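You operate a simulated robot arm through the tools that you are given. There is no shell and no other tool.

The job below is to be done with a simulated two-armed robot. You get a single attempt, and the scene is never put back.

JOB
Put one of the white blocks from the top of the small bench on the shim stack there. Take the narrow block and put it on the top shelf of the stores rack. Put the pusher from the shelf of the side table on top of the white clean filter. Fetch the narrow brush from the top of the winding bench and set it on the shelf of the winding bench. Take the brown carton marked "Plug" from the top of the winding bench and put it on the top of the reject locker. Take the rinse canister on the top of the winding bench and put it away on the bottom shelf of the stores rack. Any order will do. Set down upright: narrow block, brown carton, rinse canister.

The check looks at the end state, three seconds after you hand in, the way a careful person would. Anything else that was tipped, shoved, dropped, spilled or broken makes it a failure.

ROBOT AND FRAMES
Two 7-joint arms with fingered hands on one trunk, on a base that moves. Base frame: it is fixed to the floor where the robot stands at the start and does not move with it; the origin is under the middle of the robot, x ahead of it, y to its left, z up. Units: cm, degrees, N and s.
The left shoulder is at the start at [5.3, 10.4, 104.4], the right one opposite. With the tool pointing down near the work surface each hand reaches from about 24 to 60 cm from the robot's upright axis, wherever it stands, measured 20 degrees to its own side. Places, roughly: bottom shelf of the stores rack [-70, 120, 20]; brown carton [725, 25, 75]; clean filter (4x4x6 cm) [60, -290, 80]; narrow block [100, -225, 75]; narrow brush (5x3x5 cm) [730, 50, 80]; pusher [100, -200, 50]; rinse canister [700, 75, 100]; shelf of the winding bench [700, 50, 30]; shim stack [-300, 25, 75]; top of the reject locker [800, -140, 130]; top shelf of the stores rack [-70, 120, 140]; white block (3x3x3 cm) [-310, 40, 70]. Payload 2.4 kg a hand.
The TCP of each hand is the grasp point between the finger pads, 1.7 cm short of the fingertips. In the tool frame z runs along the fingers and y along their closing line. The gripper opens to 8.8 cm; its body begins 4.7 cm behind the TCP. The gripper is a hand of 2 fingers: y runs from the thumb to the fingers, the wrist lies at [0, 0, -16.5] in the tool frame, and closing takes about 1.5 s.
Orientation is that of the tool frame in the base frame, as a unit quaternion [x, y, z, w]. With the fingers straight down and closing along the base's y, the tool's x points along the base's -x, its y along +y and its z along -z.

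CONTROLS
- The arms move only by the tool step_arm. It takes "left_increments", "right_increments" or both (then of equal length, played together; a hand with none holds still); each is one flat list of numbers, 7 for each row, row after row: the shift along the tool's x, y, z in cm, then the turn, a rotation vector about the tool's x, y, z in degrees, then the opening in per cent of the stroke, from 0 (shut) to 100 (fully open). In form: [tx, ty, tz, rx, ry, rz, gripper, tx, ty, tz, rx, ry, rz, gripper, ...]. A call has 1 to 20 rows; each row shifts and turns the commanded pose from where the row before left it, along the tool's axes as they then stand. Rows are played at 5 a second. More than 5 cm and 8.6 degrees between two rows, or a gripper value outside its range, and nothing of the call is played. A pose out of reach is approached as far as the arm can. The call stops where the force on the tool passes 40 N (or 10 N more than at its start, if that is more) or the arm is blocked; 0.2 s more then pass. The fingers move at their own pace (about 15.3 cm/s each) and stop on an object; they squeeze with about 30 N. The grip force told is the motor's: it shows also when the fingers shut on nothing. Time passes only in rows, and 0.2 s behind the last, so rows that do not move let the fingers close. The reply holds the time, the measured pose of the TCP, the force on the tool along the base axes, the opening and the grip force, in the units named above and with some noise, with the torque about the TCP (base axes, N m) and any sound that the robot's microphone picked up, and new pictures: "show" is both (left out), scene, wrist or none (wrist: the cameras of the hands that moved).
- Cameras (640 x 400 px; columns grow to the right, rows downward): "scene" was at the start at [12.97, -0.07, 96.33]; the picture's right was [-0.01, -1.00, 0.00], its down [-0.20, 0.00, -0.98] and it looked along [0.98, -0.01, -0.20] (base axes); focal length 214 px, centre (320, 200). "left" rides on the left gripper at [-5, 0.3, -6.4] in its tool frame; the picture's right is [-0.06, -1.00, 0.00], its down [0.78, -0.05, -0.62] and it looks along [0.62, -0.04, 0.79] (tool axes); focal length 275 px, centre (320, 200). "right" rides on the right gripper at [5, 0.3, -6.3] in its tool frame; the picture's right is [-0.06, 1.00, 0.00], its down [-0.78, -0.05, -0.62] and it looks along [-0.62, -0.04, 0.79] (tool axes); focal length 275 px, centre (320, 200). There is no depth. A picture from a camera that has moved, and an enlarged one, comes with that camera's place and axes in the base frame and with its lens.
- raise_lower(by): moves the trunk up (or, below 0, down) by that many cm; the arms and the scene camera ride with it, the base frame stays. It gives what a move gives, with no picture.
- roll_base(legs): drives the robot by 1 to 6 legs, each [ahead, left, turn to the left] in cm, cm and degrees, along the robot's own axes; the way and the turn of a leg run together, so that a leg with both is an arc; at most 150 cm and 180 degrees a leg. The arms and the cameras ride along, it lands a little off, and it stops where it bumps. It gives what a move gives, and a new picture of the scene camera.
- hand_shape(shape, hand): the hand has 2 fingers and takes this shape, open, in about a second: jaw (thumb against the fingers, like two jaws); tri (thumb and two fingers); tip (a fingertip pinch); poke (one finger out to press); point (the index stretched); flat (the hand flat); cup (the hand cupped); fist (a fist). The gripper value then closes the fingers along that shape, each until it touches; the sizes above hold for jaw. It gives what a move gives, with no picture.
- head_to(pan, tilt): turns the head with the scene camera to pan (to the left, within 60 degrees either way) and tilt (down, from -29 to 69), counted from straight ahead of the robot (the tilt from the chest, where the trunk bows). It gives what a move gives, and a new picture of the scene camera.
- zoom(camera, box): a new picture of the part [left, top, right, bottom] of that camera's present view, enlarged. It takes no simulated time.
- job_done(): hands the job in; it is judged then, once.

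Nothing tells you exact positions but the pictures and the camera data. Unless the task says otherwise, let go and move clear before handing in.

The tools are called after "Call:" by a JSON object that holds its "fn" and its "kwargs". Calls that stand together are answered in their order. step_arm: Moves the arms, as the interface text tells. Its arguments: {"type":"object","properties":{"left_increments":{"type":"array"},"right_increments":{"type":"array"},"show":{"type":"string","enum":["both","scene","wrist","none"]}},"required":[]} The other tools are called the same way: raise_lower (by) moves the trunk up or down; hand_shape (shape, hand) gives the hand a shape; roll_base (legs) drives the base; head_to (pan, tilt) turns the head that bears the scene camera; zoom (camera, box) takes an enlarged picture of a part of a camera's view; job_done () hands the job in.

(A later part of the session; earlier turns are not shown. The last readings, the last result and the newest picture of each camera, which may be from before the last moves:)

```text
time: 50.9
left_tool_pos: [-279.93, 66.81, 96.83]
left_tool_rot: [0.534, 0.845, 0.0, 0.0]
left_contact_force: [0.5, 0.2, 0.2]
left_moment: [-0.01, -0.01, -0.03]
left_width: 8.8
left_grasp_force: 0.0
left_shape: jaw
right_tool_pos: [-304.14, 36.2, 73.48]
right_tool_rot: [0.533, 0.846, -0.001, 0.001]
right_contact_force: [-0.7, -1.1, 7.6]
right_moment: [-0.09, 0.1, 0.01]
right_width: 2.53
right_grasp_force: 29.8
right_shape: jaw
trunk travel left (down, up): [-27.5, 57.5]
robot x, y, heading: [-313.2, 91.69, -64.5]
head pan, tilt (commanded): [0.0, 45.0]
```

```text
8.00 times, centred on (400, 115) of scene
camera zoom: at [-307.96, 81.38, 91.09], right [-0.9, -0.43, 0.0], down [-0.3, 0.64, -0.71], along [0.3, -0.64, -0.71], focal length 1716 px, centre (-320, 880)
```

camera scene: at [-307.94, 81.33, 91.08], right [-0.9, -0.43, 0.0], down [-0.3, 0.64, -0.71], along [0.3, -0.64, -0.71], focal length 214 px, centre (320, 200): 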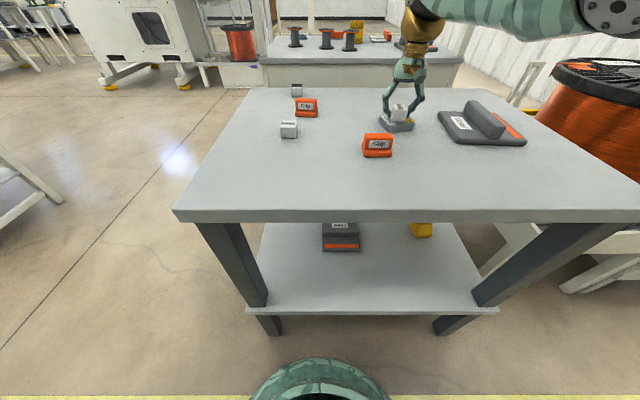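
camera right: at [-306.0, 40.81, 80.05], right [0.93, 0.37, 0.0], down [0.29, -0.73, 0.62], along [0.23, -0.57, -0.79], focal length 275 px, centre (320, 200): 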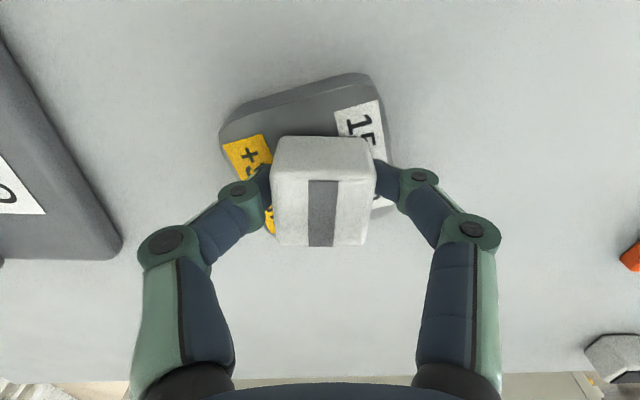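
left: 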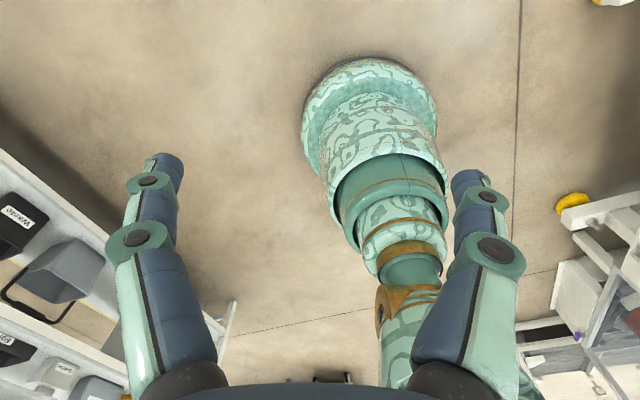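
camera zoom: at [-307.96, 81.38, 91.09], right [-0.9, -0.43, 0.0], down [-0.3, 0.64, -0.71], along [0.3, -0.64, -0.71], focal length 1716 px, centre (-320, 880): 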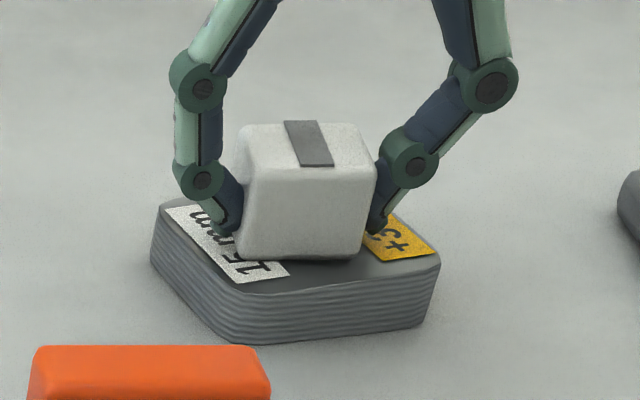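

Contact made (7.6 N) with the block sitting on the stack. I'll ease up a hair, open, and withdraw.

Call:
{"fn": "step_arm", "kwargs": {"right_increments": [0, 0, -0.25, 0, 0, 0, 0, 0, 0, 0, 0, 0, 0, 32, 0, 0, 0, 0, 0, 0, 45, 0, 0, 0, 0, 0, 0, 55, 0, 0, -2, 0, 0, 0, 55, 0, 0, -4, 0, 0, 0, 55, 0, 0, -5, 0, 0, 0, 55], "show": "both"}}

Call:
{"fn": "zoom", "kwargs": {"camera": "scene", "box": [345, 80, 465, 160]}}

```text
time: 52.5
left_tool_pos: [-279.89, 66.66, 96.69]
left_tool_rot: [0.534, 0.845, 0.0, 0.0]
left_contact_force: [0.6, -0.4, 0.5]
left_moment: [0.01, -0.01, 0.02]
left_width: 8.78
left_grasp_force: 0.2
left_shape: jaw
right_tool_pos: [-304.07, 36.35, 84.76]
right_tool_rot: [0.534, 0.846, -0.001, -0.001]
right_contact_force: [0.5, 0.3, -1.0]
right_moment: [0.01, -0.03, -0.02]
right_width: 4.8
right_grasp_force: 0.0
right_shape: jaw
trunk travel left (down, up): [-27.5, 57.5]
robot x, y, heading: [-312.88, 91.13, -64.4]
head pan, tilt (commanded): [0.0, 45.0]
camera scene: at [-307.94, 81.34, 91.08], right [-0.9, -0.43, 0.0], down [-0.3, 0.64, -0.71], along [0.3, -0.64, -0.71], focal length 214 px, centre (320, 200)
camera right: at [-306.06, 40.93, 91.04], right [0.93, 0.37, 0.0], down [0.29, -0.73, 0.62], along [0.23, -0.57, -0.79], focal length 275 px, centre (320, 200)
```

scene: 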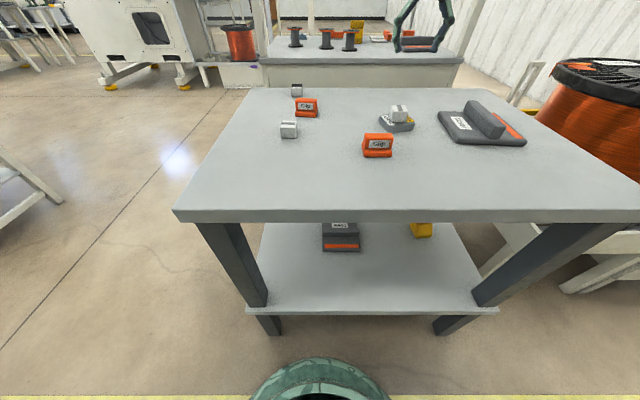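
right: 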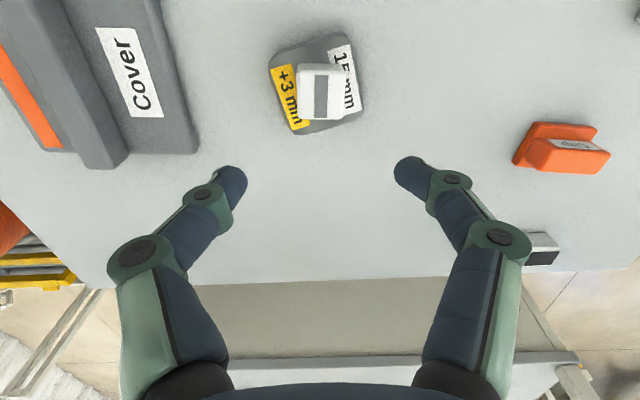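

```text
5.00 times, centred on (405, 120) of scene
camera zoom: at [-307.94, 81.34, 91.08], right [-0.9, -0.43, 0.0], down [-0.3, 0.64, -0.71], along [0.3, -0.64, -0.71], focal length 1072 px, centre (-105, 600)
```

zoom: 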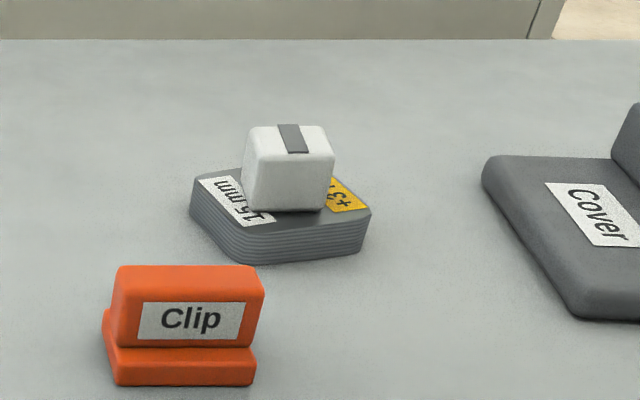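

The block rests squarely on the shim stack. I'll raise the right arm to a travel pose, back off, and head back toward the side table area.

Call:
{"fn": "step_arm", "kwargs": {"right_increments": [4, 0, -4, 0, 0, 0, 100, 4, 0, -4, 0, 0, 0, 100, 4, 0, -2, 0, 0, 0, 100], "show": "none"}}

Call:
{"fn": "head_to", "kwargs": {"pan": 0, "tilt": 20}}

Call:
{"fn": "roll_base", "kwargs": {"legs": [[-14, 0, 0], [43, 75, 0], [0, 0, 25]]}}

```text
refused: row 1 steps farther than a row can; nothing moved
```

```text
time: 53.4
left_tool_pos: [-279.75, 66.75, 96.86]
left_tool_rot: [0.534, 0.846, 0.0, -0.001]
left_contact_force: [-0.1, 0.2, 0.2]
left_moment: [-0.02, 0.0, -0.01]
left_width: 8.76
left_grasp_force: 0.0
left_shape: jaw
right_tool_pos: [-304.14, 36.32, 84.69]
right_tool_rot: [0.534, 0.845, -0.001, -0.001]
right_contact_force: [0.5, -0.7, -0.3]
right_moment: [0.0, -0.03, 0.03]
right_width: 4.78
right_grasp_force: 0.2
right_shape: jaw
trunk travel left (down, up): [-27.5, 57.5]
robot x, y, heading: [-313.21, 91.71, -64.4]
head pan, tilt (commanded): [0.0, 20.0]
camera scene: at [-307.43, 80.27, 94.94], right [-0.9, -0.43, 0.0], down [-0.15, 0.31, -0.94], along [0.4, -0.85, -0.34], focal length 214 px, centre (320, 200)
```

scene: 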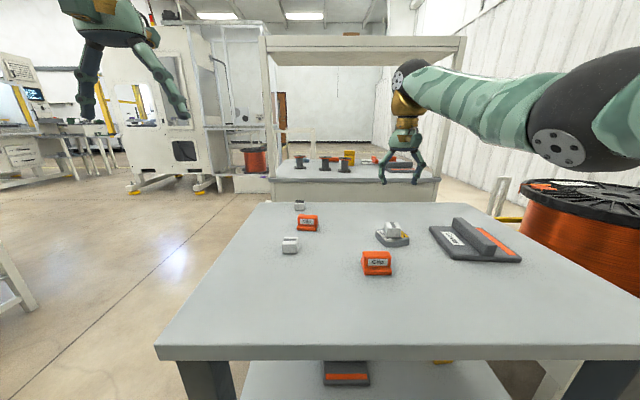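

```text
time: 60.1
left_tool_pos: [-192.59, 89.57, 96.72]
left_tool_rot: [0.335, 0.942, -0.001, 0.0]
left_contact_force: [0.1, 0.3, -0.1]
left_moment: [-0.01, 0.05, 0.01]
left_width: 8.79
left_grasp_force: 0.0
left_shape: jaw
right_tool_pos: [-201.58, 51.49, 84.87]
right_tool_rot: [0.335, 0.942, -0.001, 0.0]
right_contact_force: [0.9, -0.7, -0.3]
right_moment: [-0.04, 0.0, -0.02]
right_width: 4.81
right_grasp_force: 0.1
right_shape: jaw
trunk travel left (down, up): [-27.5, 57.5]
robot x, y, heading: [-233.56, 98.02, -39.0]
head pan, tilt (commanded): [0.0, 20.0]
camera scene: at [-223.32, 89.8, 94.94], right [-0.63, -0.78, 0.0], down [-0.27, 0.22, -0.94], along [0.73, -0.59, -0.34], focal length 214 px, centre (320, 200)
```

scene: 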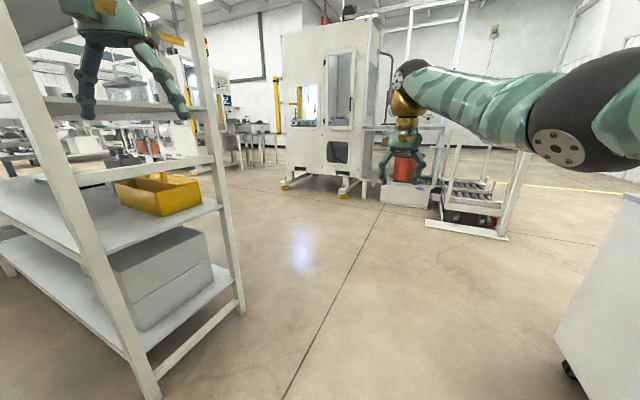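

The right arm refused its move because a row was too long; I'll retract it now in smaller rows, then drive on past the rack.

Call:
{"fn": "step_arm", "kwargs": {"right_increments": [4, 0, -2, 0, 0, 0, 100, 4, 0, -2, 0, 0, 0, 100, 4, 0, -2, 0, 0, 0, 100, 4, 0, -1, 0, 0, 0, 100], "show": "none"}}

Call:
{"fn": "roll_base", "kwargs": {"legs": [[120, -20, 0], [0, 0, 37], [140, 0, 0]]}}

```text
time: 61.1
left_tool_pos: [-192.61, 89.56, 96.7]
left_tool_rot: [0.335, 0.942, -0.001, 0.001]
left_contact_force: [-0.1, 0.5, 0.2]
left_moment: [-0.01, -0.03, -0.02]
left_width: 8.82
left_grasp_force: 0.0
left_shape: jaw
right_tool_pos: [-214.0, 61.71, 91.67]
right_tool_rot: [0.335, 0.942, 0.0, -0.001]
right_contact_force: [0.5, 0.3, 0.2]
right_moment: [0.01, 0.03, 0.0]
right_width: 8.76
right_grasp_force: 0.0
right_shape: jaw
trunk travel left (down, up): [-27.5, 57.5]
robot x, y, heading: [-233.33, 97.99, -39.1]
head pan, tilt (commanded): [0.0, 20.0]
```

```text
time: 75.6
left_tool_pos: [23.98, 19.3, 96.67]
left_tool_rot: [0.02, 1.0, 0.0, 0.0]
left_contact_force: [-0.9, -0.4, 0.0]
left_moment: [-0.02, -0.03, 0.03]
left_width: 8.83
left_grasp_force: 0.1
left_shape: jaw
right_tool_pos: [23.71, -15.69, 91.8]
right_tool_rot: [0.018, 1.0, -0.001, 0.0]
right_contact_force: [0.2, -0.1, -0.1]
right_moment: [0.0, 0.01, 0.01]
right_width: 8.8
right_grasp_force: 0.0
right_shape: jaw
trunk travel left (down, up): [-27.5, 57.5]
robot x, y, heading: [-13.65, 1.35, -2.0]
head pan, tilt (commanded): [0.0, 20.0]
camera scene: at [-0.63, 0.99, 94.94], right [-0.04, -1.0, 0.0], down [-0.34, 0.01, -0.94], along [0.94, -0.04, -0.34], focal length 214 px, centre (320, 200)
```

scene: 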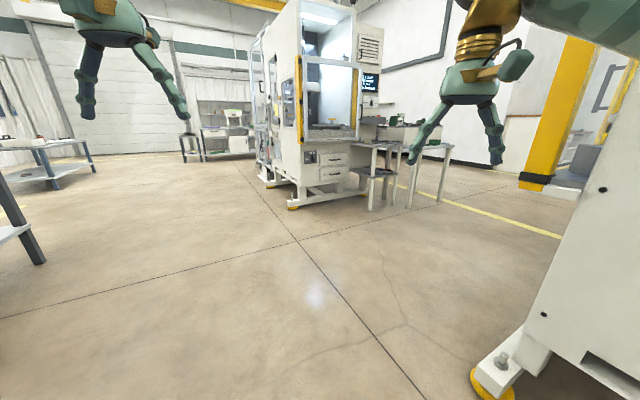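

Back near the start. I'll move ahead past the machine and turn right to look for the side table.

Call:
{"fn": "roll_base", "kwargs": {"legs": [[120, 0, 0], [0, 0, -80]]}}

```text
time: 85.1
left_tool_pos: [129.95, -37.74, 96.74]
left_tool_rot: [0.663, 0.749, 0.0, 0.0]
left_contact_force: [0.1, 0.4, 0.0]
left_moment: [0.01, 0.0, 0.04]
left_width: 8.78
left_grasp_force: 0.0
left_shape: jaw
right_tool_pos: [95.49, -42.86, 91.74]
right_tool_rot: [0.663, 0.748, 0.0, -0.001]
right_contact_force: [0.0, 0.3, -0.5]
right_moment: [-0.01, 0.0, -0.04]
right_width: 8.79
right_grasp_force: 0.1
right_shape: jaw
trunk travel left (down, up): [-27.5, 57.5]
robot x, y, heading: [106.46, -3.2, -83.0]
head pan, tilt (commanded): [0.0, 20.0]
camera scene: at [108.21, -15.93, 94.94], right [-0.99, -0.12, 0.0], down [-0.04, 0.34, -0.94], along [0.11, -0.93, -0.34], focal length 214 px, centre (320, 200)
```

scene: 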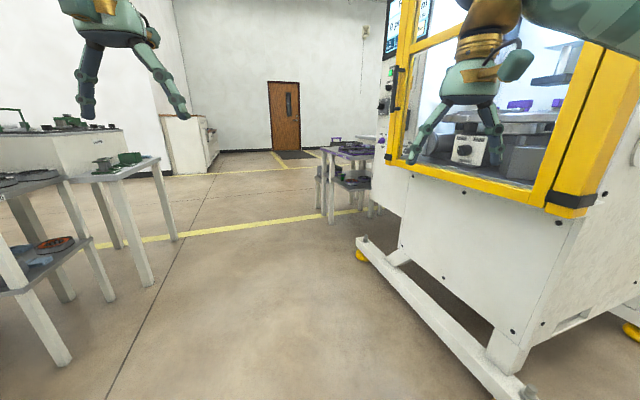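

A small table with dark/purple items stands just past the machine's front, matching the side table near [100, -200]. I'll zoom in on it.

Call:
{"fn": "zoom", "kwargs": {"camera": "scene", "box": [290, 110, 410, 235]}}

Call:
{"fn": "zoom", "kwargs": {"camera": "scene", "box": [0, 60, 240, 300]}}

```text
3.20 times, centred on (350, 172) of scene
camera zoom: at [108.21, -15.93, 94.94], right [-0.99, -0.12, 0.0], down [-0.04, 0.34, -0.94], along [0.11, -0.93, -0.34], focal length 686 px, centre (224, 288)
```

zoom: 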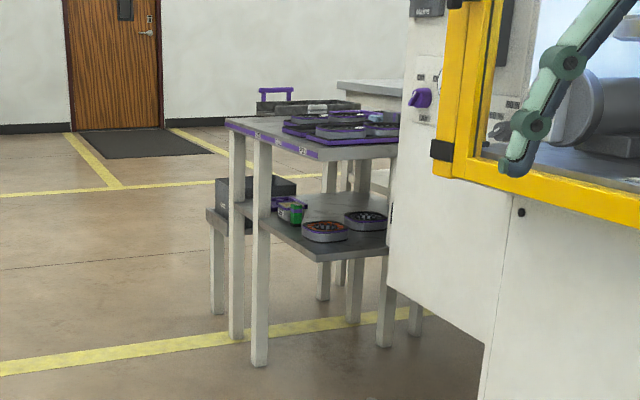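

```text
1.67 times, centred on (120, 180) of scene
camera zoom: at [108.21, -15.93, 94.94], right [-0.99, -0.12, 0.0], down [-0.04, 0.34, -0.94], along [0.11, -0.93, -0.34], focal length 358 px, centre (653, 233)
```

zoom: 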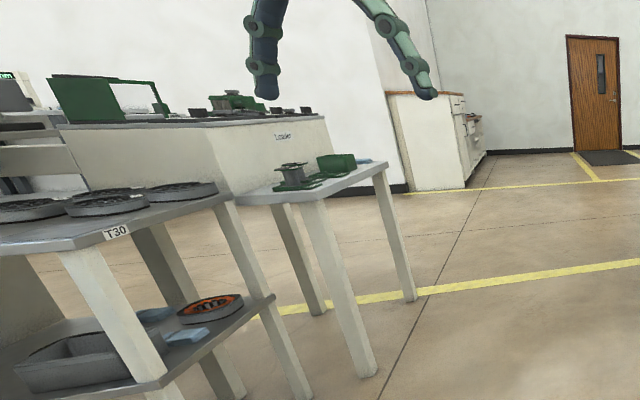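

The side table's near leg is around [120, -207]. I'll drive closer with the corridor clear on both sides.

Call:
{"fn": "roll_base", "kwargs": {"legs": [[110, 15, 0]]}}

Call:
{"fn": "head_to", "kwargs": {"pan": -15, "tilt": 30}}

```text
time: 90.9
left_tool_pos: [159.13, -146.41, 96.69]
left_tool_rot: [0.66, 0.751, 0.0, 0.0]
left_contact_force: [0.6, 0.0, 0.2]
left_moment: [-0.01, 0.03, 0.02]
left_width: 8.77
left_grasp_force: 0.0
left_shape: jaw
right_tool_pos: [124.65, -152.07, 91.77]
right_tool_rot: [0.659, 0.752, -0.001, 0.0]
right_contact_force: [0.0, 0.0, 0.5]
right_moment: [-0.02, 0.03, 0.02]
right_width: 8.79
right_grasp_force: 0.1
right_shape: jaw
trunk travel left (down, up): [-27.5, 57.5]
robot x, y, heading: [135.05, -112.69, -82.4]
head pan, tilt (commanded): [0.0, 20.0]
camera scene: at [137.15, -124.98, 94.94], right [-0.99, -0.13, 0.0], down [-0.04, 0.34, -0.94], along [0.12, -0.93, -0.34], focal length 214 px, centre (320, 200)
```

scene: 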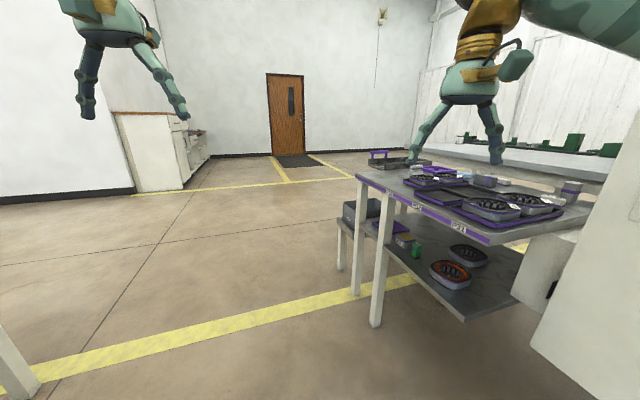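

```text
time: 91.7
left_tool_pos: [159.13, -146.36, 96.66]
left_tool_rot: [0.661, 0.751, 0.0, 0.001]
left_contact_force: [-0.4, -0.3, 0.3]
left_moment: [-0.01, 0.01, -0.03]
left_width: 8.81
left_grasp_force: 0.0
left_shape: jaw
right_tool_pos: [124.69, -152.12, 91.7]
right_tool_rot: [0.659, 0.752, 0.0, -0.001]
right_contact_force: [-0.2, 0.2, 0.0]
right_moment: [0.01, 0.02, 0.02]
right_width: 8.78
right_grasp_force: 0.0
right_shape: jaw
trunk travel left (down, up): [-27.5, 57.5]
robot x, y, heading: [135.25, -112.46, -82.7]
head pan, tilt (commanded): [-15.0, 30.0]
camera scene: at [134.76, -124.71, 93.34], right [-0.99, 0.13, 0.0], down [0.07, 0.5, -0.87], along [-0.11, -0.86, -0.5], focal length 214 px, centre (320, 200)
```

scene: 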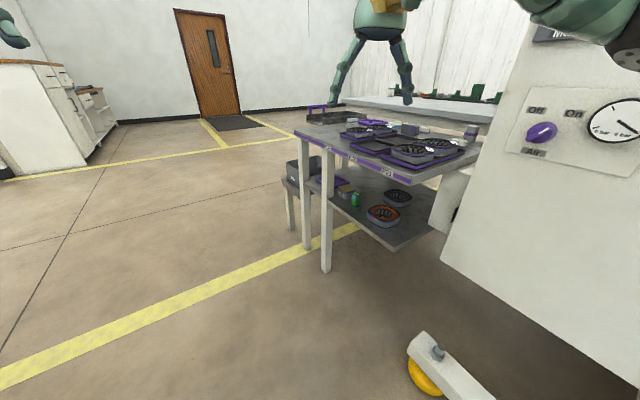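

Call:
{"fn": "zoom", "kwargs": {"camera": "scene", "box": [270, 80, 510, 260]}}

```text
2.22 times, centred on (390, 170) of scene
camera zoom: at [134.76, -124.71, 93.34], right [-0.99, 0.13, 0.0], down [0.07, 0.5, -0.87], along [-0.11, -0.86, -0.5], focal length 477 px, centre (164, 267)
```

zoom: 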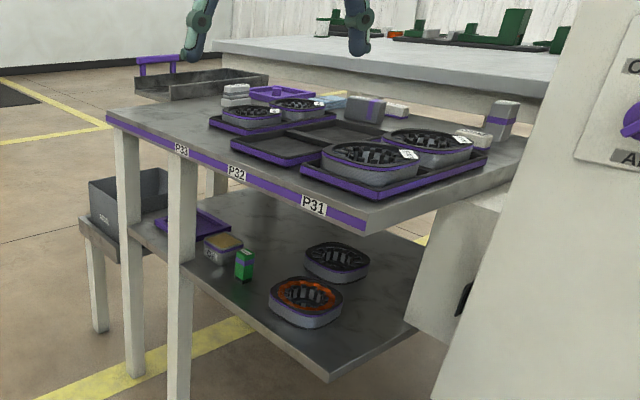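

The side table has bays P31–P33 along its open edge, with trays, filter-like rings and grey/purple blocks. I'll drive round to face that edge squarely.

Call:
{"fn": "roll_base", "kwargs": {"legs": [[62, 18, 0], [0, 0, -69]]}}

Call:
{"fn": "head_to", "kwargs": {"pan": 0, "tilt": 35}}

```text
time: 98.3
left_tool_pos: [137.44, -205.83, 96.7]
left_tool_rot: [0.971, 0.24, 0.0, 0.0]
left_contact_force: [-0.3, -0.3, 0.6]
left_moment: [0.0, -0.02, 0.0]
left_width: 8.76
left_grasp_force: 0.0
left_shape: jaw
right_tool_pos: [120.22, -175.52, 91.81]
right_tool_rot: [0.971, 0.24, 0.0, -0.001]
right_contact_force: [1.0, 0.1, -0.1]
right_moment: [-0.01, -0.01, -0.01]
right_width: 8.79
right_grasp_force: 0.0
right_shape: jaw
trunk travel left (down, up): [-27.5, 57.5]
robot x, y, heading: [160.93, -171.96, -152.2]
head pan, tilt (commanded): [-15.0, 30.0]
camera scene: at [149.5, -175.24, 93.34], right [-0.22, 0.98, 0.0], down [0.49, 0.11, -0.87], along [-0.84, -0.19, -0.5], focal length 214 px, centre (320, 200)
```

scene: 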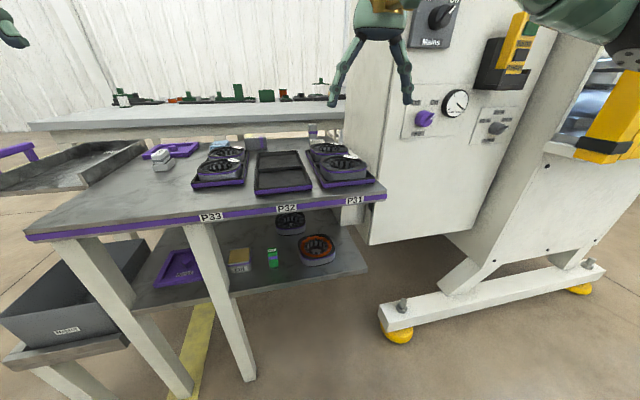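

```text
time: 99.1
left_tool_pos: [137.46, -205.89, 96.71]
left_tool_rot: [0.971, 0.239, -0.001, -0.001]
left_contact_force: [0.4, 0.3, 0.6]
left_moment: [0.02, 0.01, 0.01]
left_width: 8.76
left_grasp_force: 0.0
left_shape: jaw
right_tool_pos: [120.22, -175.64, 91.71]
right_tool_rot: [0.971, 0.24, 0.0, -0.001]
right_contact_force: [-0.2, -0.2, -0.9]
right_moment: [-0.01, -0.03, -0.02]
right_width: 8.78
right_grasp_force: 0.0
right_shape: jaw
trunk travel left (down, up): [-27.5, 57.5]
robot x, y, heading: [161.07, -171.62, -152.5]
head pan, tilt (commanded): [0.0, 35.0]
camera scene: at [150.52, -177.34, 92.56], right [-0.46, 0.89, 0.0], down [0.51, 0.27, -0.82], along [-0.73, -0.38, -0.57], focal length 214 px, centre (320, 200)
```

scene: 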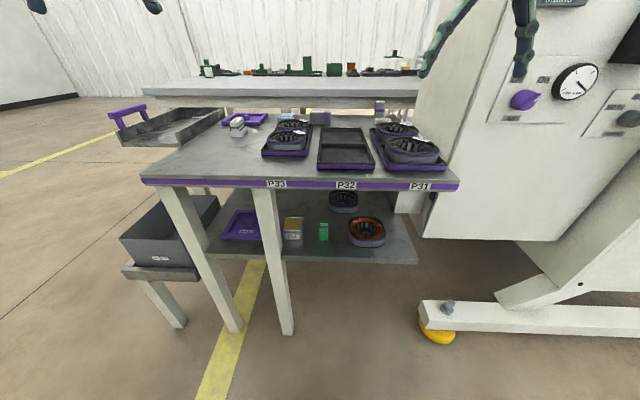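

Now I face the side table squarely. I'll zoom on its top and its shelf.

Call:
{"fn": "zoom", "kwargs": {"camera": "scene", "box": [210, 90, 450, 190]}}

Call:
{"fn": "zoom", "kwargs": {"camera": "scene", "box": [210, 180, 420, 270]}}

Call:
{"fn": "zoom", "kwargs": {"camera": "scene", "box": [130, 40, 430, 120]}}

```text
2.67 times, centred on (330, 140) of scene
camera zoom: at [150.52, -177.34, 92.56], right [-0.46, 0.89, 0.0], down [0.51, 0.27, -0.82], along [-0.73, -0.38, -0.57], focal length 572 px, centre (293, 360)
```

zoom: 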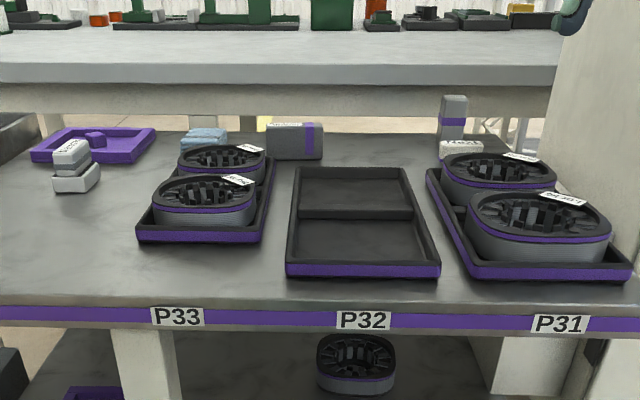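

```text
3.05 times, centred on (315, 225) of scene
camera zoom: at [150.52, -177.34, 92.56], right [-0.46, 0.89, 0.0], down [0.51, 0.27, -0.82], along [-0.73, -0.38, -0.57], focal length 654 px, centre (335, 124)
```

zoom: 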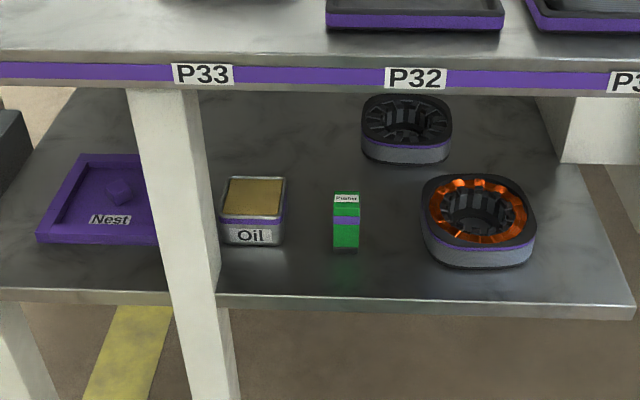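

```text
2.13 times, centred on (280, 80) of scene
camera zoom: at [150.52, -177.34, 92.56], right [-0.46, 0.89, 0.0], down [0.51, 0.27, -0.82], along [-0.73, -0.38, -0.57], focal length 458 px, centre (405, 456)
```

zoom: 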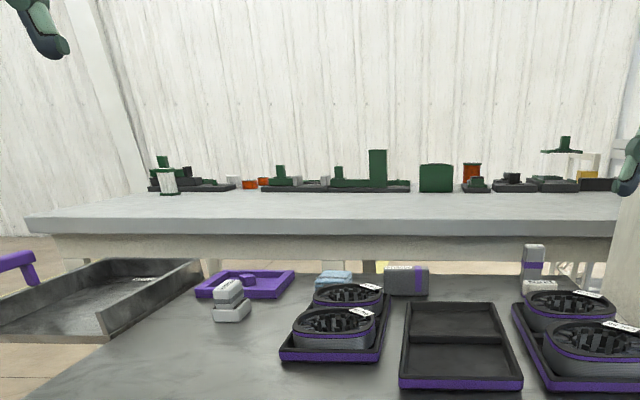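

The green pusher is on the shelf, and a white ribbed cylinder on the bench behind could be the clean filter. I need to identify which grey block is the "narrow block", so I'll zoom harder.

Call:
{"fn": "zoom", "kwargs": {"camera": "scene", "box": [225, 105, 265, 145]}}

Call:
{"fn": "zoom", "kwargs": {"camera": "scene", "box": [300, 95, 340, 130]}}

Call:
{"fn": "zoom", "kwargs": {"camera": "scene", "box": [365, 90, 405, 130]}}

Call:
{"fn": "zoom", "kwargs": {"camera": "scene", "box": [190, 55, 290, 85]}}

```text
10.00 times, centred on (245, 125) of scene
camera zoom: at [150.52, -177.34, 92.56], right [-0.46, 0.89, 0.0], down [0.51, 0.27, -0.82], along [-0.73, -0.38, -0.57], focal length 2145 px, centre (1070, 950)
```

zoom: 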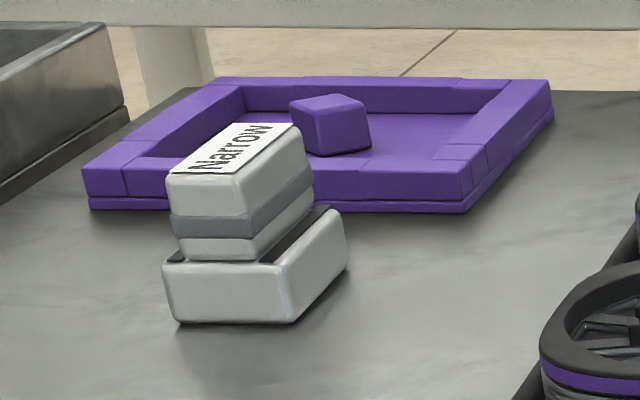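

```text
11.43 times, centred on (320, 112) of scene
camera zoom: at [150.52, -177.34, 92.56], right [-0.46, 0.89, 0.0], down [0.51, 0.27, -0.82], along [-0.73, -0.38, -0.57], focal length 2451 px, centre (320, 1200)
```

zoom: 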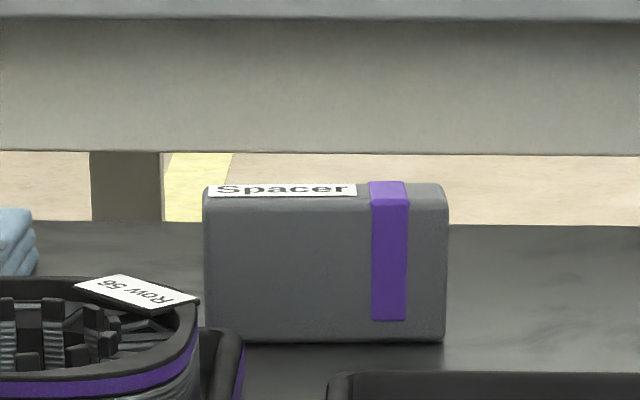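

```text
10.00 times, centred on (385, 110) of scene
camera zoom: at [150.52, -177.34, 92.56], right [-0.46, 0.89, 0.0], down [0.51, 0.27, -0.82], along [-0.73, -0.38, -0.57], focal length 2145 px, centre (-330, 1100)
```

zoom: 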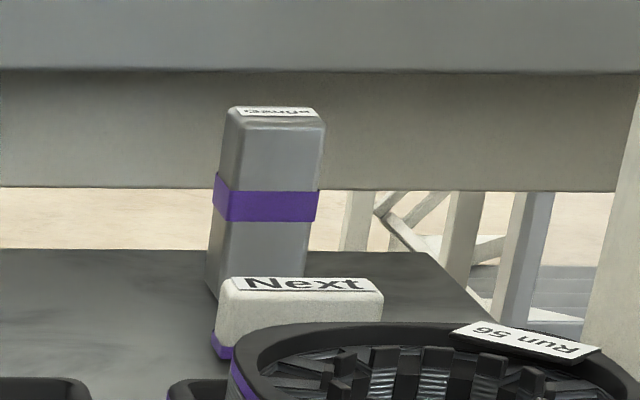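

```text
6.40 times, centred on (240, 70) of scene
camera zoom: at [150.52, -177.34, 92.56], right [-0.46, 0.89, 0.0], down [0.51, 0.27, -0.82], along [-0.73, -0.38, -0.57], focal length 1373 px, centre (832, 1032)
```

zoom: 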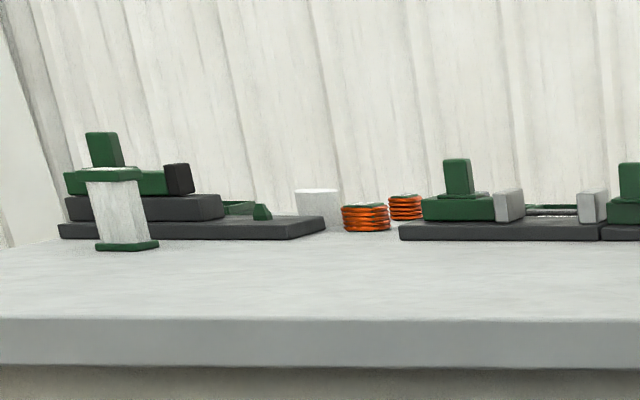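

The "Narrow" block sits on top of a wider block at the left of the side table; the green "Pusher" stands on the shelf, and the filter is on the bench behind. I'll first take the pusher with the left hand (its camera sits above the hand when pointing forward), so I move right and a bit closer.

Call:
{"fn": "roll_base", "kwargs": {"legs": [[10, -11, 0]]}}

Call:
{"fn": "head_to", "kwargs": {"pan": 0, "tilt": 50}}

Call:
{"fn": "raise_lower", "kwargs": {"by": -22}}

Call:
{"fn": "zoom", "kwargs": {"camera": "scene", "box": [160, 50, 480, 250]}}

```text
time: 100.4
left_tool_pos: [123.45, -201.0, 96.72]
left_tool_rot: [0.971, 0.241, 0.0, 0.0]
left_contact_force: [-0.2, 0.5, 0.3]
left_moment: [-0.01, -0.03, -0.01]
left_width: 8.81
left_grasp_force: 0.0
left_shape: jaw
right_tool_pos: [106.09, -170.65, 91.76]
right_tool_rot: [0.971, 0.24, -0.001, -0.001]
right_contact_force: [-0.2, -0.2, 0.5]
right_moment: [-0.02, 0.01, -0.01]
right_width: 8.79
right_grasp_force: 0.0
right_shape: jaw
trunk travel left (down, up): [-27.5, 57.5]
robot x, y, heading: [146.82, -166.76, -152.3]
head pan, tilt (commanded): [0.0, 35.0]
camera scene: at [136.48, -172.44, 92.56], right [-0.47, 0.88, 0.0], down [0.51, 0.27, -0.82], along [-0.72, -0.38, -0.57], focal length 214 px, centre (320, 200)
```

scene: 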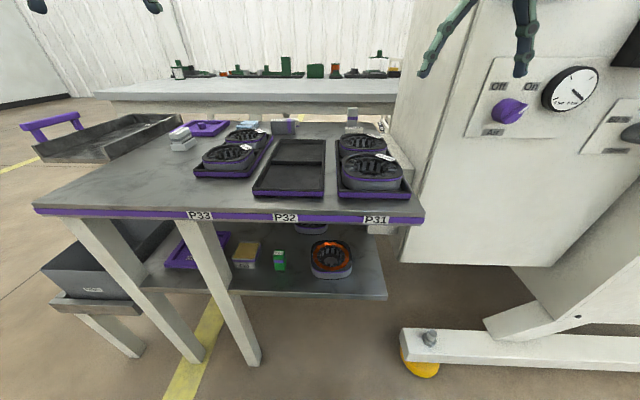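

```text
time: 101.2
left_tool_pos: [123.41, -201.03, 96.77]
left_tool_rot: [0.971, 0.241, 0.0, 0.0]
left_contact_force: [-0.5, -0.5, -0.9]
left_moment: [0.01, 0.05, -0.05]
left_width: 8.8
left_grasp_force: 0.1
left_shape: jaw
right_tool_pos: [106.03, -170.65, 91.74]
right_tool_rot: [0.971, 0.24, -0.001, -0.001]
right_contact_force: [-0.4, 0.0, 0.5]
right_moment: [0.0, 0.02, -0.02]
right_width: 8.79
right_grasp_force: 0.1
right_shape: jaw
trunk travel left (down, up): [-27.5, 57.5]
robot x, y, heading: [147.33, -166.86, -152.3]
head pan, tilt (commanded): [0.0, 50.0]
camera scene: at [137.46, -171.93, 90.39], right [-0.47, 0.88, 0.0], down [0.68, 0.36, -0.64], along [-0.57, -0.3, -0.77], focal length 214 px, centre (320, 200)
```

scene: 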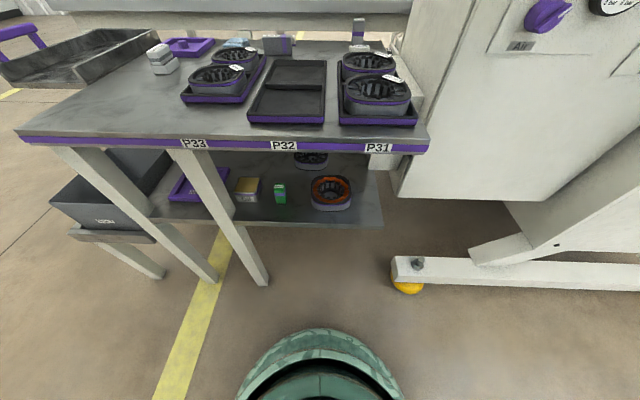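

```text
time: 103.5
left_tool_pos: [123.55, -201.17, 74.74]
left_tool_rot: [0.971, 0.241, 0.0, 0.0]
left_contact_force: [-0.1, -0.7, 0.9]
left_moment: [0.0, -0.02, -0.01]
left_width: 8.79
left_grasp_force: 0.0
left_shape: jaw
right_tool_pos: [106.31, -170.54, 69.8]
right_tool_rot: [0.971, 0.24, -0.001, -0.001]
right_contact_force: [3.9, 1.6, 2.5]
right_moment: [-0.11, 0.01, 0.21]
right_width: 8.76
right_grasp_force: 0.2
right_shape: jaw
trunk travel left (down, up): [-5.5, 79.5]
robot x, y, heading: [146.97, -166.34, -152.2]
head pan, tilt (commanded): [0.0, 50.0]
```

```text
2.00 times, centred on (320, 150) of scene
camera zoom: at [136.53, -172.42, 68.74], right [-0.47, 0.88, 0.0], down [0.68, 0.36, -0.64], along [-0.57, -0.3, -0.77], focal length 429 px, centre (320, 300)
```

zoom: 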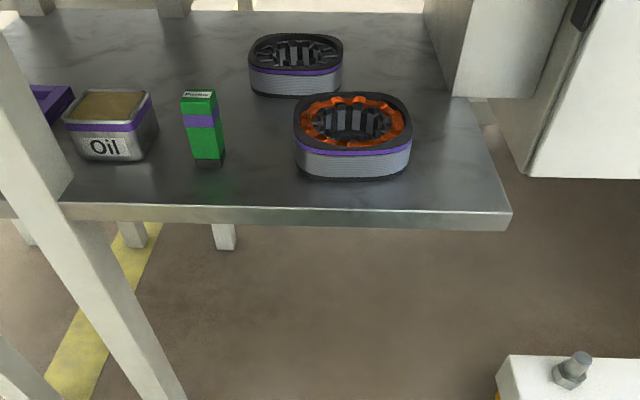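

That was careless: the trunk lowered the hands to table height and the right hand reports a light contact (about 5 N) at the table's corner. I'll raise the trunk straight back up and check for damage.

Call:
{"fn": "raise_lower", "kwargs": {"by": 22}}

Call:
{"fn": "head_to", "kwargs": {"pan": 0, "tilt": 45}}

Call:
{"fn": "step_arm", "kwargs": {"right_increments": [0, 0, 0, 0, 0, 0, 100], "left_increments": [0, 0, 0, 0, 0, 0, 100], "show": "wrist"}}

```text
time: 105.9
left_tool_pos: [123.43, -201.05, 96.68]
left_tool_rot: [0.971, 0.24, 0.0, -0.001]
left_contact_force: [-0.3, 0.1, -0.1]
left_moment: [-0.02, 0.0, 0.01]
left_width: 8.77
left_grasp_force: 0.1
left_shape: jaw
right_tool_pos: [106.21, -170.53, 91.72]
right_tool_rot: [0.971, 0.239, 0.0, -0.001]
right_contact_force: [-0.6, -1.4, -0.6]
right_moment: [0.03, 0.01, 0.04]
right_width: 8.78
right_grasp_force: 0.1
right_shape: jaw
trunk travel left (down, up): [-27.5, 57.5]
robot x, y, heading: [147.19, -166.96, -152.4]
head pan, tilt (commanded): [0.0, 50.0]
```

```text
time: 106.5
left_tool_pos: [123.44, -200.99, 96.74]
left_tool_rot: [0.971, 0.24, 0.0, 0.0]
left_contact_force: [1.0, 0.6, 0.0]
left_moment: [-0.01, -0.03, -0.02]
left_width: 8.79
left_grasp_force: 0.1
left_shape: jaw
right_tool_pos: [106.16, -170.58, 91.73]
right_tool_rot: [0.971, 0.239, 0.0, 0.0]
right_contact_force: [-0.7, 0.6, 0.4]
right_moment: [-0.01, -0.01, 0.04]
right_width: 8.78
right_grasp_force: 0.0
right_shape: jaw
trunk travel left (down, up): [-27.5, 57.5]
robot x, y, heading: [147.09, -166.24, -152.2]
head pan, tilt (commanded): [0.0, 45.0]
camera scene: at [137.08, -172.13, 91.07], right [-0.47, 0.88, 0.0], down [0.63, 0.33, -0.71], along [-0.63, -0.33, -0.71], focal length 214 px, centre (320, 200)
```

scene: 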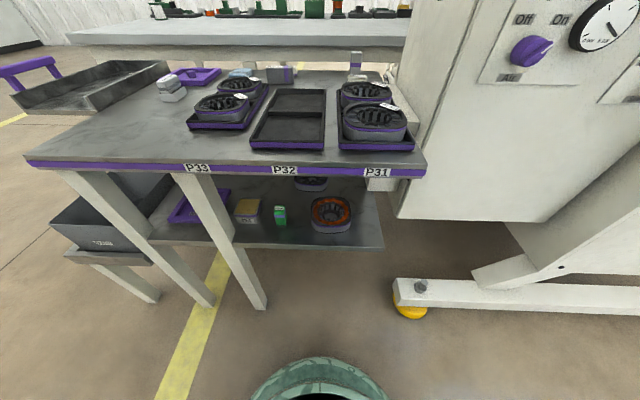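

```text
time: 106.9
left_tool_pos: [123.36, -201.08, 96.74]
left_tool_rot: [0.971, 0.24, 0.0, 0.0]
left_contact_force: [0.5, 0.4, -0.1]
left_moment: [0.02, -0.01, 0.01]
left_width: 8.78
left_grasp_force: 0.1
left_shape: jaw
right_tool_pos: [106.12, -170.48, 91.8]
right_tool_rot: [0.971, 0.239, 0.0, -0.001]
right_contact_force: [0.5, 0.9, -0.2]
right_moment: [0.01, -0.02, 0.01]
right_width: 8.8
right_grasp_force: 0.1
right_shape: jaw
trunk travel left (down, up): [-27.5, 57.5]
robot x, y, heading: [147.13, -167.0, -152.1]
head pan, tilt (commanded): [0.0, 45.0]
camera right: at [110.69, -168.49, 97.96], right [0.41, -0.91, 0.0], down [-0.72, -0.32, 0.62], along [-0.56, -0.25, -0.79], focal length 275 px, centre (320, 200)
camera left: at [119.14, -203.68, 102.95], right [-0.52, 0.85, 0.0], down [0.67, 0.41, 0.62], along [0.53, 0.32, -0.79], focal length 275 px, centre (320, 200)
```

right: 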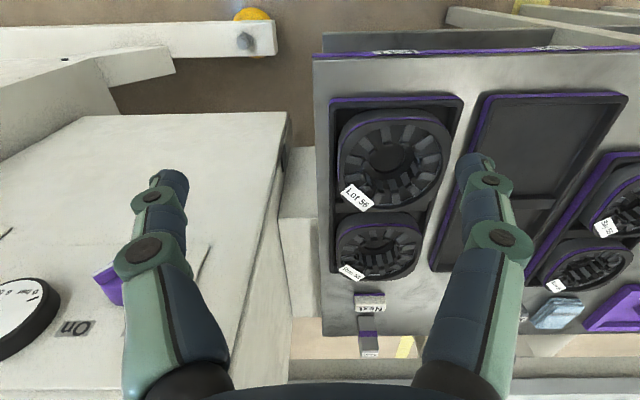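
left: 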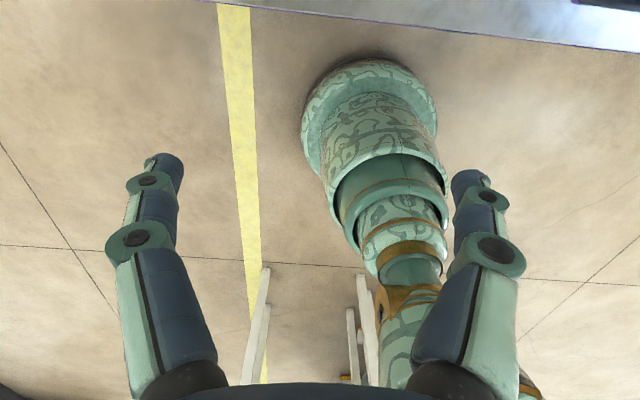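

No objects look disturbed; the finger only brushed the table's front edge. I'll back the base away first, then put the left arm in a forward, 37°-down pose (right arm raised) before lowering anything.

Call:
{"fn": "roll_base", "kwargs": {"legs": [[-16, 0, 0]]}}

Call:
{"fn": "step_arm", "kwargs": {"left_increments": [0, -1.84, 4, 0, 0, 0, 100, 0, -1.84, 4, 0, 0, 0, 100, 0, -1.84, 4, 0, 0, 0, 100, 0, -1.84, 4, 0, 0, 0, 100, 0, -1.84, 4, 0, 0, 0, 100, 0, 0, 0, 0, -7.57, 0, 100, 0, 0, 0, 0, -7.57, 0, 100, 0, 0, 0, 0, -7.57, 0, 100, 0, 0, 0, 0, -7.57, 0, 100, 0, 0, 0, 0, -7.57, 0, 100, 0, 0, 0, 0, -7.57, 0, 100, 0, 0, 0, 0, -7.57, 0, 50], "right_increments": [0, 0, -4, 0, 0, 0, 100, 0, 0, -4, 0, 0, 0, 100, 0, 0, -4, 0, 0, 0, 100, 0, 0, 0, 0, 0, 0, 100, 0, 0, 0, 0, 0, 0, 100, 0, 0, 0, 0, 0, 0, 100, 0, 0, 0, 0, 0, 0, 100, 0, 0, 0, 0, 0, 0, 100, 0, 0, 0, 0, 0, 0, 100, 0, 0, 0, 0, 0, 0, 100, 0, 0, 0, 0, 0, 0, 100, 0, 0, 0, 0, 0, 0, 100], "show": "both"}}

```text
time: 108.3
left_tool_pos: [137.65, -193.55, 96.63]
left_tool_rot: [0.971, 0.24, 0.0, 0.0]
left_contact_force: [-0.5, 0.5, -0.1]
left_moment: [-0.01, 0.01, -0.01]
left_width: 8.8
left_grasp_force: 0.1
left_shape: jaw
right_tool_pos: [120.41, -162.93, 91.72]
right_tool_rot: [0.971, 0.24, 0.0, -0.001]
right_contact_force: [-0.4, 0.2, -0.4]
right_moment: [0.0, -0.03, 0.01]
right_width: 8.78
right_grasp_force: 0.1
right_shape: jaw
trunk travel left (down, up): [-27.5, 57.5]
robot x, y, heading: [161.64, -159.34, -152.3]
head pan, tilt (commanded): [0.0, 45.0]
camera scene: at [151.41, -164.58, 91.08], right [-0.46, 0.89, 0.0], down [0.63, 0.33, -0.71], along [-0.63, -0.33, -0.71], focal length 214 px, centre (320, 200)
```

scene: 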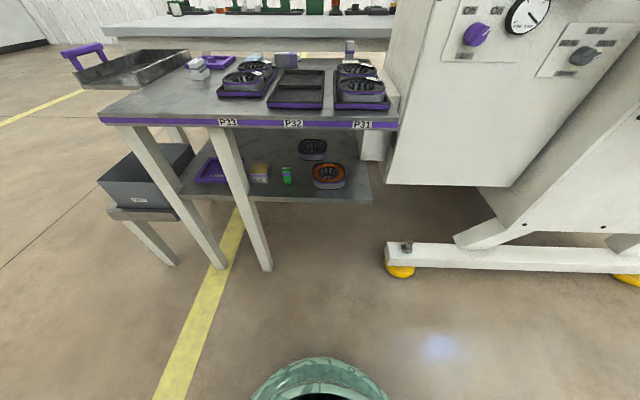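

```text
time: 111.0
left_tool_pos: [133.49, -185.26, 76.72]
left_tool_rot: [0.918, 0.227, -0.315, 0.078]
left_contact_force: [-0.4, -0.1, 0.3]
left_moment: [0.0, -0.02, 0.02]
left_width: 4.44
left_grasp_force: 0.1
left_shape: jaw
left hand out of reach, approached as far as the arm can: row 11, 12
right_tool_pos: [120.6, -162.92, 103.66]
right_tool_rot: [0.971, 0.239, -0.001, -0.001]
right_contact_force: [0.2, 0.0, -0.7]
right_moment: [-0.02, 0.02, -0.01]
right_width: 8.8
right_grasp_force: 0.0
right_shape: jaw
trunk travel left (down, up): [-27.5, 57.5]
robot x, y, heading: [161.44, -159.06, -152.4]
head pan, tilt (commanded): [0.0, 45.0]
camera scene: at [151.41, -164.58, 91.08], right [-0.46, 0.89, 0.0], down [0.63, 0.33, -0.71], along [-0.63, -0.33, -0.71], focal length 214 px, centre (320, 200)
camera right: at [125.15, -160.94, 109.92], right [0.41, -0.91, 0.0], down [-0.72, -0.32, 0.62], along [-0.56, -0.25, -0.79], focal length 275 px, centre (320, 200)
camera left: at [133.57, -185.67, 84.69], right [-0.51, 0.86, 0.04], down [0.86, 0.51, 0.01], along [-0.01, 0.04, -1.0], focal length 275 px, centre (320, 200)
```

scene: 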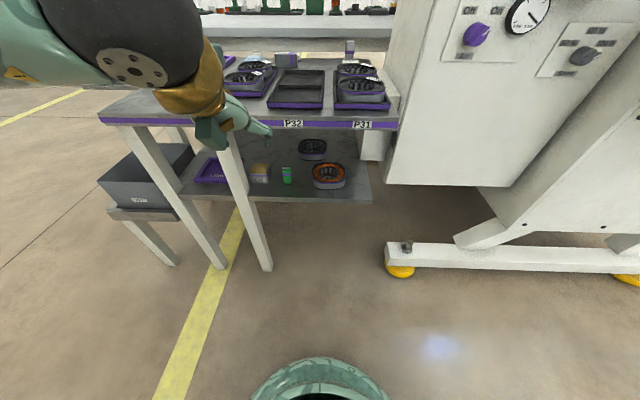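
right: 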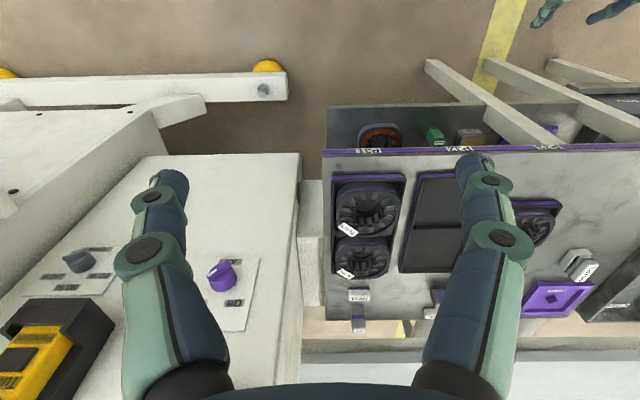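
left: 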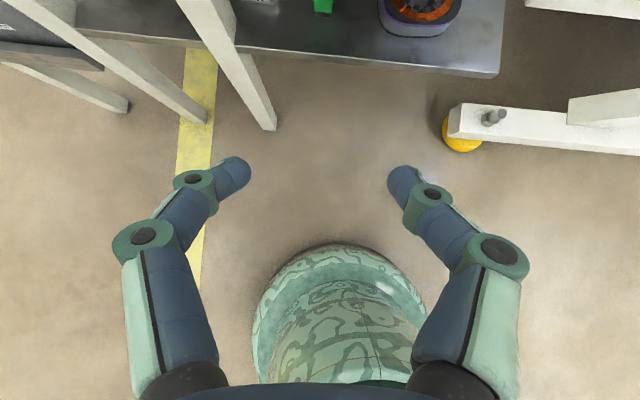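

The wrist hit its limit near the body at about 52° below horizontal. I'll lower the trunk now (hands are clear of the table) and move the hand forward, then tilt further.

Call:
{"fn": "raise_lower", "kwargs": {"by": -14}}

Call:
{"fn": "step_arm", "kwargs": {"left_increments": [0, 0, 2.5, 0, 0, 0, 50, 0, 0, 2.5, 0, 0, 0, 50], "show": "scene"}}

```text
time: 112.6
left_tool_pos: [133.46, -185.33, 62.83]
left_tool_rot: [0.918, 0.226, -0.316, 0.077]
left_contact_force: [0.3, 0.0, -0.3]
left_moment: [-0.01, 0.03, 0.0]
left_width: 4.45
left_grasp_force: 0.0
left_shape: jaw
right_tool_pos: [120.52, -163.07, 89.82]
right_tool_rot: [0.971, 0.24, -0.001, 0.0]
right_contact_force: [0.9, 0.9, -0.5]
right_moment: [0.03, 0.0, -0.01]
right_width: 8.75
right_grasp_force: 0.1
right_shape: jaw
trunk travel left (down, up): [-13.5, 71.5]
robot x, y, heading: [161.13, -159.5, -152.3]
head pan, tilt (commanded): [0.0, 45.0]
```

```text
time: 113.2
left_tool_pos: [130.87, -186.76, 58.76]
left_tool_rot: [0.918, 0.227, -0.315, 0.078]
left_contact_force: [-0.1, 0.3, -0.5]
left_moment: [0.03, 0.02, -0.03]
left_width: 4.47
left_grasp_force: 0.1
left_shape: jaw
right_tool_pos: [120.53, -163.14, 89.87]
right_tool_rot: [0.971, 0.238, 0.0, -0.001]
right_contact_force: [-0.4, -0.5, -1.2]
right_moment: [0.0, -0.02, 0.02]
right_width: 8.81
right_grasp_force: 0.0
right_shape: jaw
trunk travel left (down, up): [-13.5, 71.5]
robot x, y, heading: [161.07, -159.15, -152.0]
head pan, tilt (commanded): [0.0, 45.0]
camera scene: at [150.84, -164.88, 77.19], right [-0.47, 0.89, 0.0], down [0.63, 0.33, -0.71], along [-0.63, -0.33, -0.71], focal length 214 px, centre (320, 200)
```

scene: 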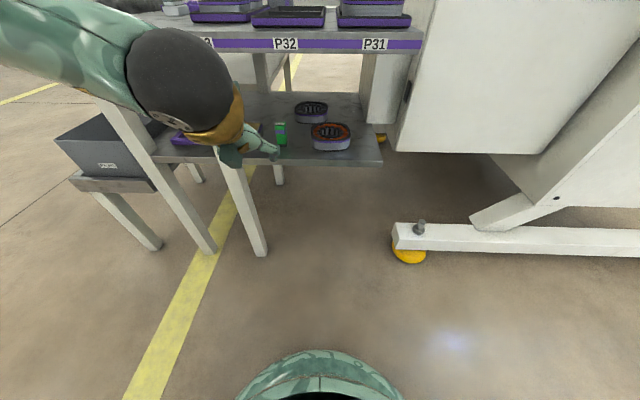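

The hand is clear in front of the shelf. I'll try the remaining tilt now.

Call:
{"fn": "step_arm", "kwargs": {"left_increments": [0, 0, 0, 0, -7.5, 0, 50, 0, 0, 0, 0, -7.5, 0, 50], "show": "wrist"}}

```text
time: 113.8
left_tool_pos: [130.74, -186.8, 58.84]
left_tool_rot: [0.918, 0.227, -0.314, 0.078]
left_contact_force: [-0.7, -0.7, 0.7]
left_moment: [0.0, -0.01, 0.01]
left_width: 4.44
left_grasp_force: 0.2
left_shape: jaw
left hand out of reach, approached as far as the arm can: row 1, 2
right_tool_pos: [120.63, -162.97, 89.79]
right_tool_rot: [0.971, 0.239, -0.001, -0.001]
right_contact_force: [-0.5, -0.9, -0.2]
right_moment: [0.0, 0.04, 0.01]
right_width: 8.81
right_grasp_force: 0.0
right_shape: jaw
trunk travel left (down, up): [-13.5, 71.5]
robot x, y, heading: [160.91, -159.24, -152.2]
head pan, tilt (commanded): [0.0, 45.0]
camera left: at [130.86, -187.11, 66.8], right [-0.51, 0.86, 0.04], down [0.86, 0.51, 0.01], along [-0.01, 0.04, -1.0], focal length 275 px, centre (320, 200)
```

left: 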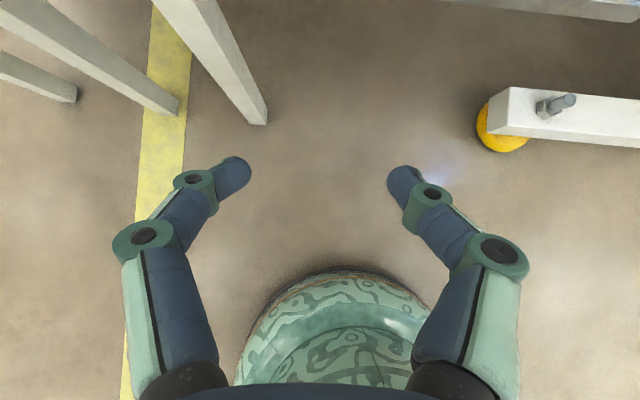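

Tilting stalls at this limit. I'll test whether a further lowered trunk and more forward reach lets the wrist tilt more.

Call:
{"fn": "step_arm", "kwargs": {"left_increments": [0, 0, 0, 0, -3, 0, 50, -3, 0, 2, 0, 0, 0, 50, 0, 0, 0, 0, -4, 0, 50], "show": "none"}}

```text
time: 114.6
left_tool_pos: [127.43, -187.84, 59.19]
left_tool_rot: [0.903, 0.223, -0.358, 0.087]
left_contact_force: [-0.2, 0.0, -0.1]
left_moment: [-0.04, 0.02, -0.02]
left_width: 4.46
left_grasp_force: 0.0
left_shape: jaw
left hand out of reach, approached as far as the arm can: row 1, 3
right_tool_pos: [120.53, -162.96, 89.74]
right_tool_rot: [0.971, 0.239, 0.0, 0.0]
right_contact_force: [0.6, 1.0, -0.7]
right_moment: [0.03, 0.0, 0.0]
right_width: 8.78
right_grasp_force: 0.1
right_shape: jaw
trunk travel left (down, up): [-13.5, 71.5]
robot x, y, heading: [161.81, -159.48, -152.4]
head pan, tilt (commanded): [0.0, 45.0]
```

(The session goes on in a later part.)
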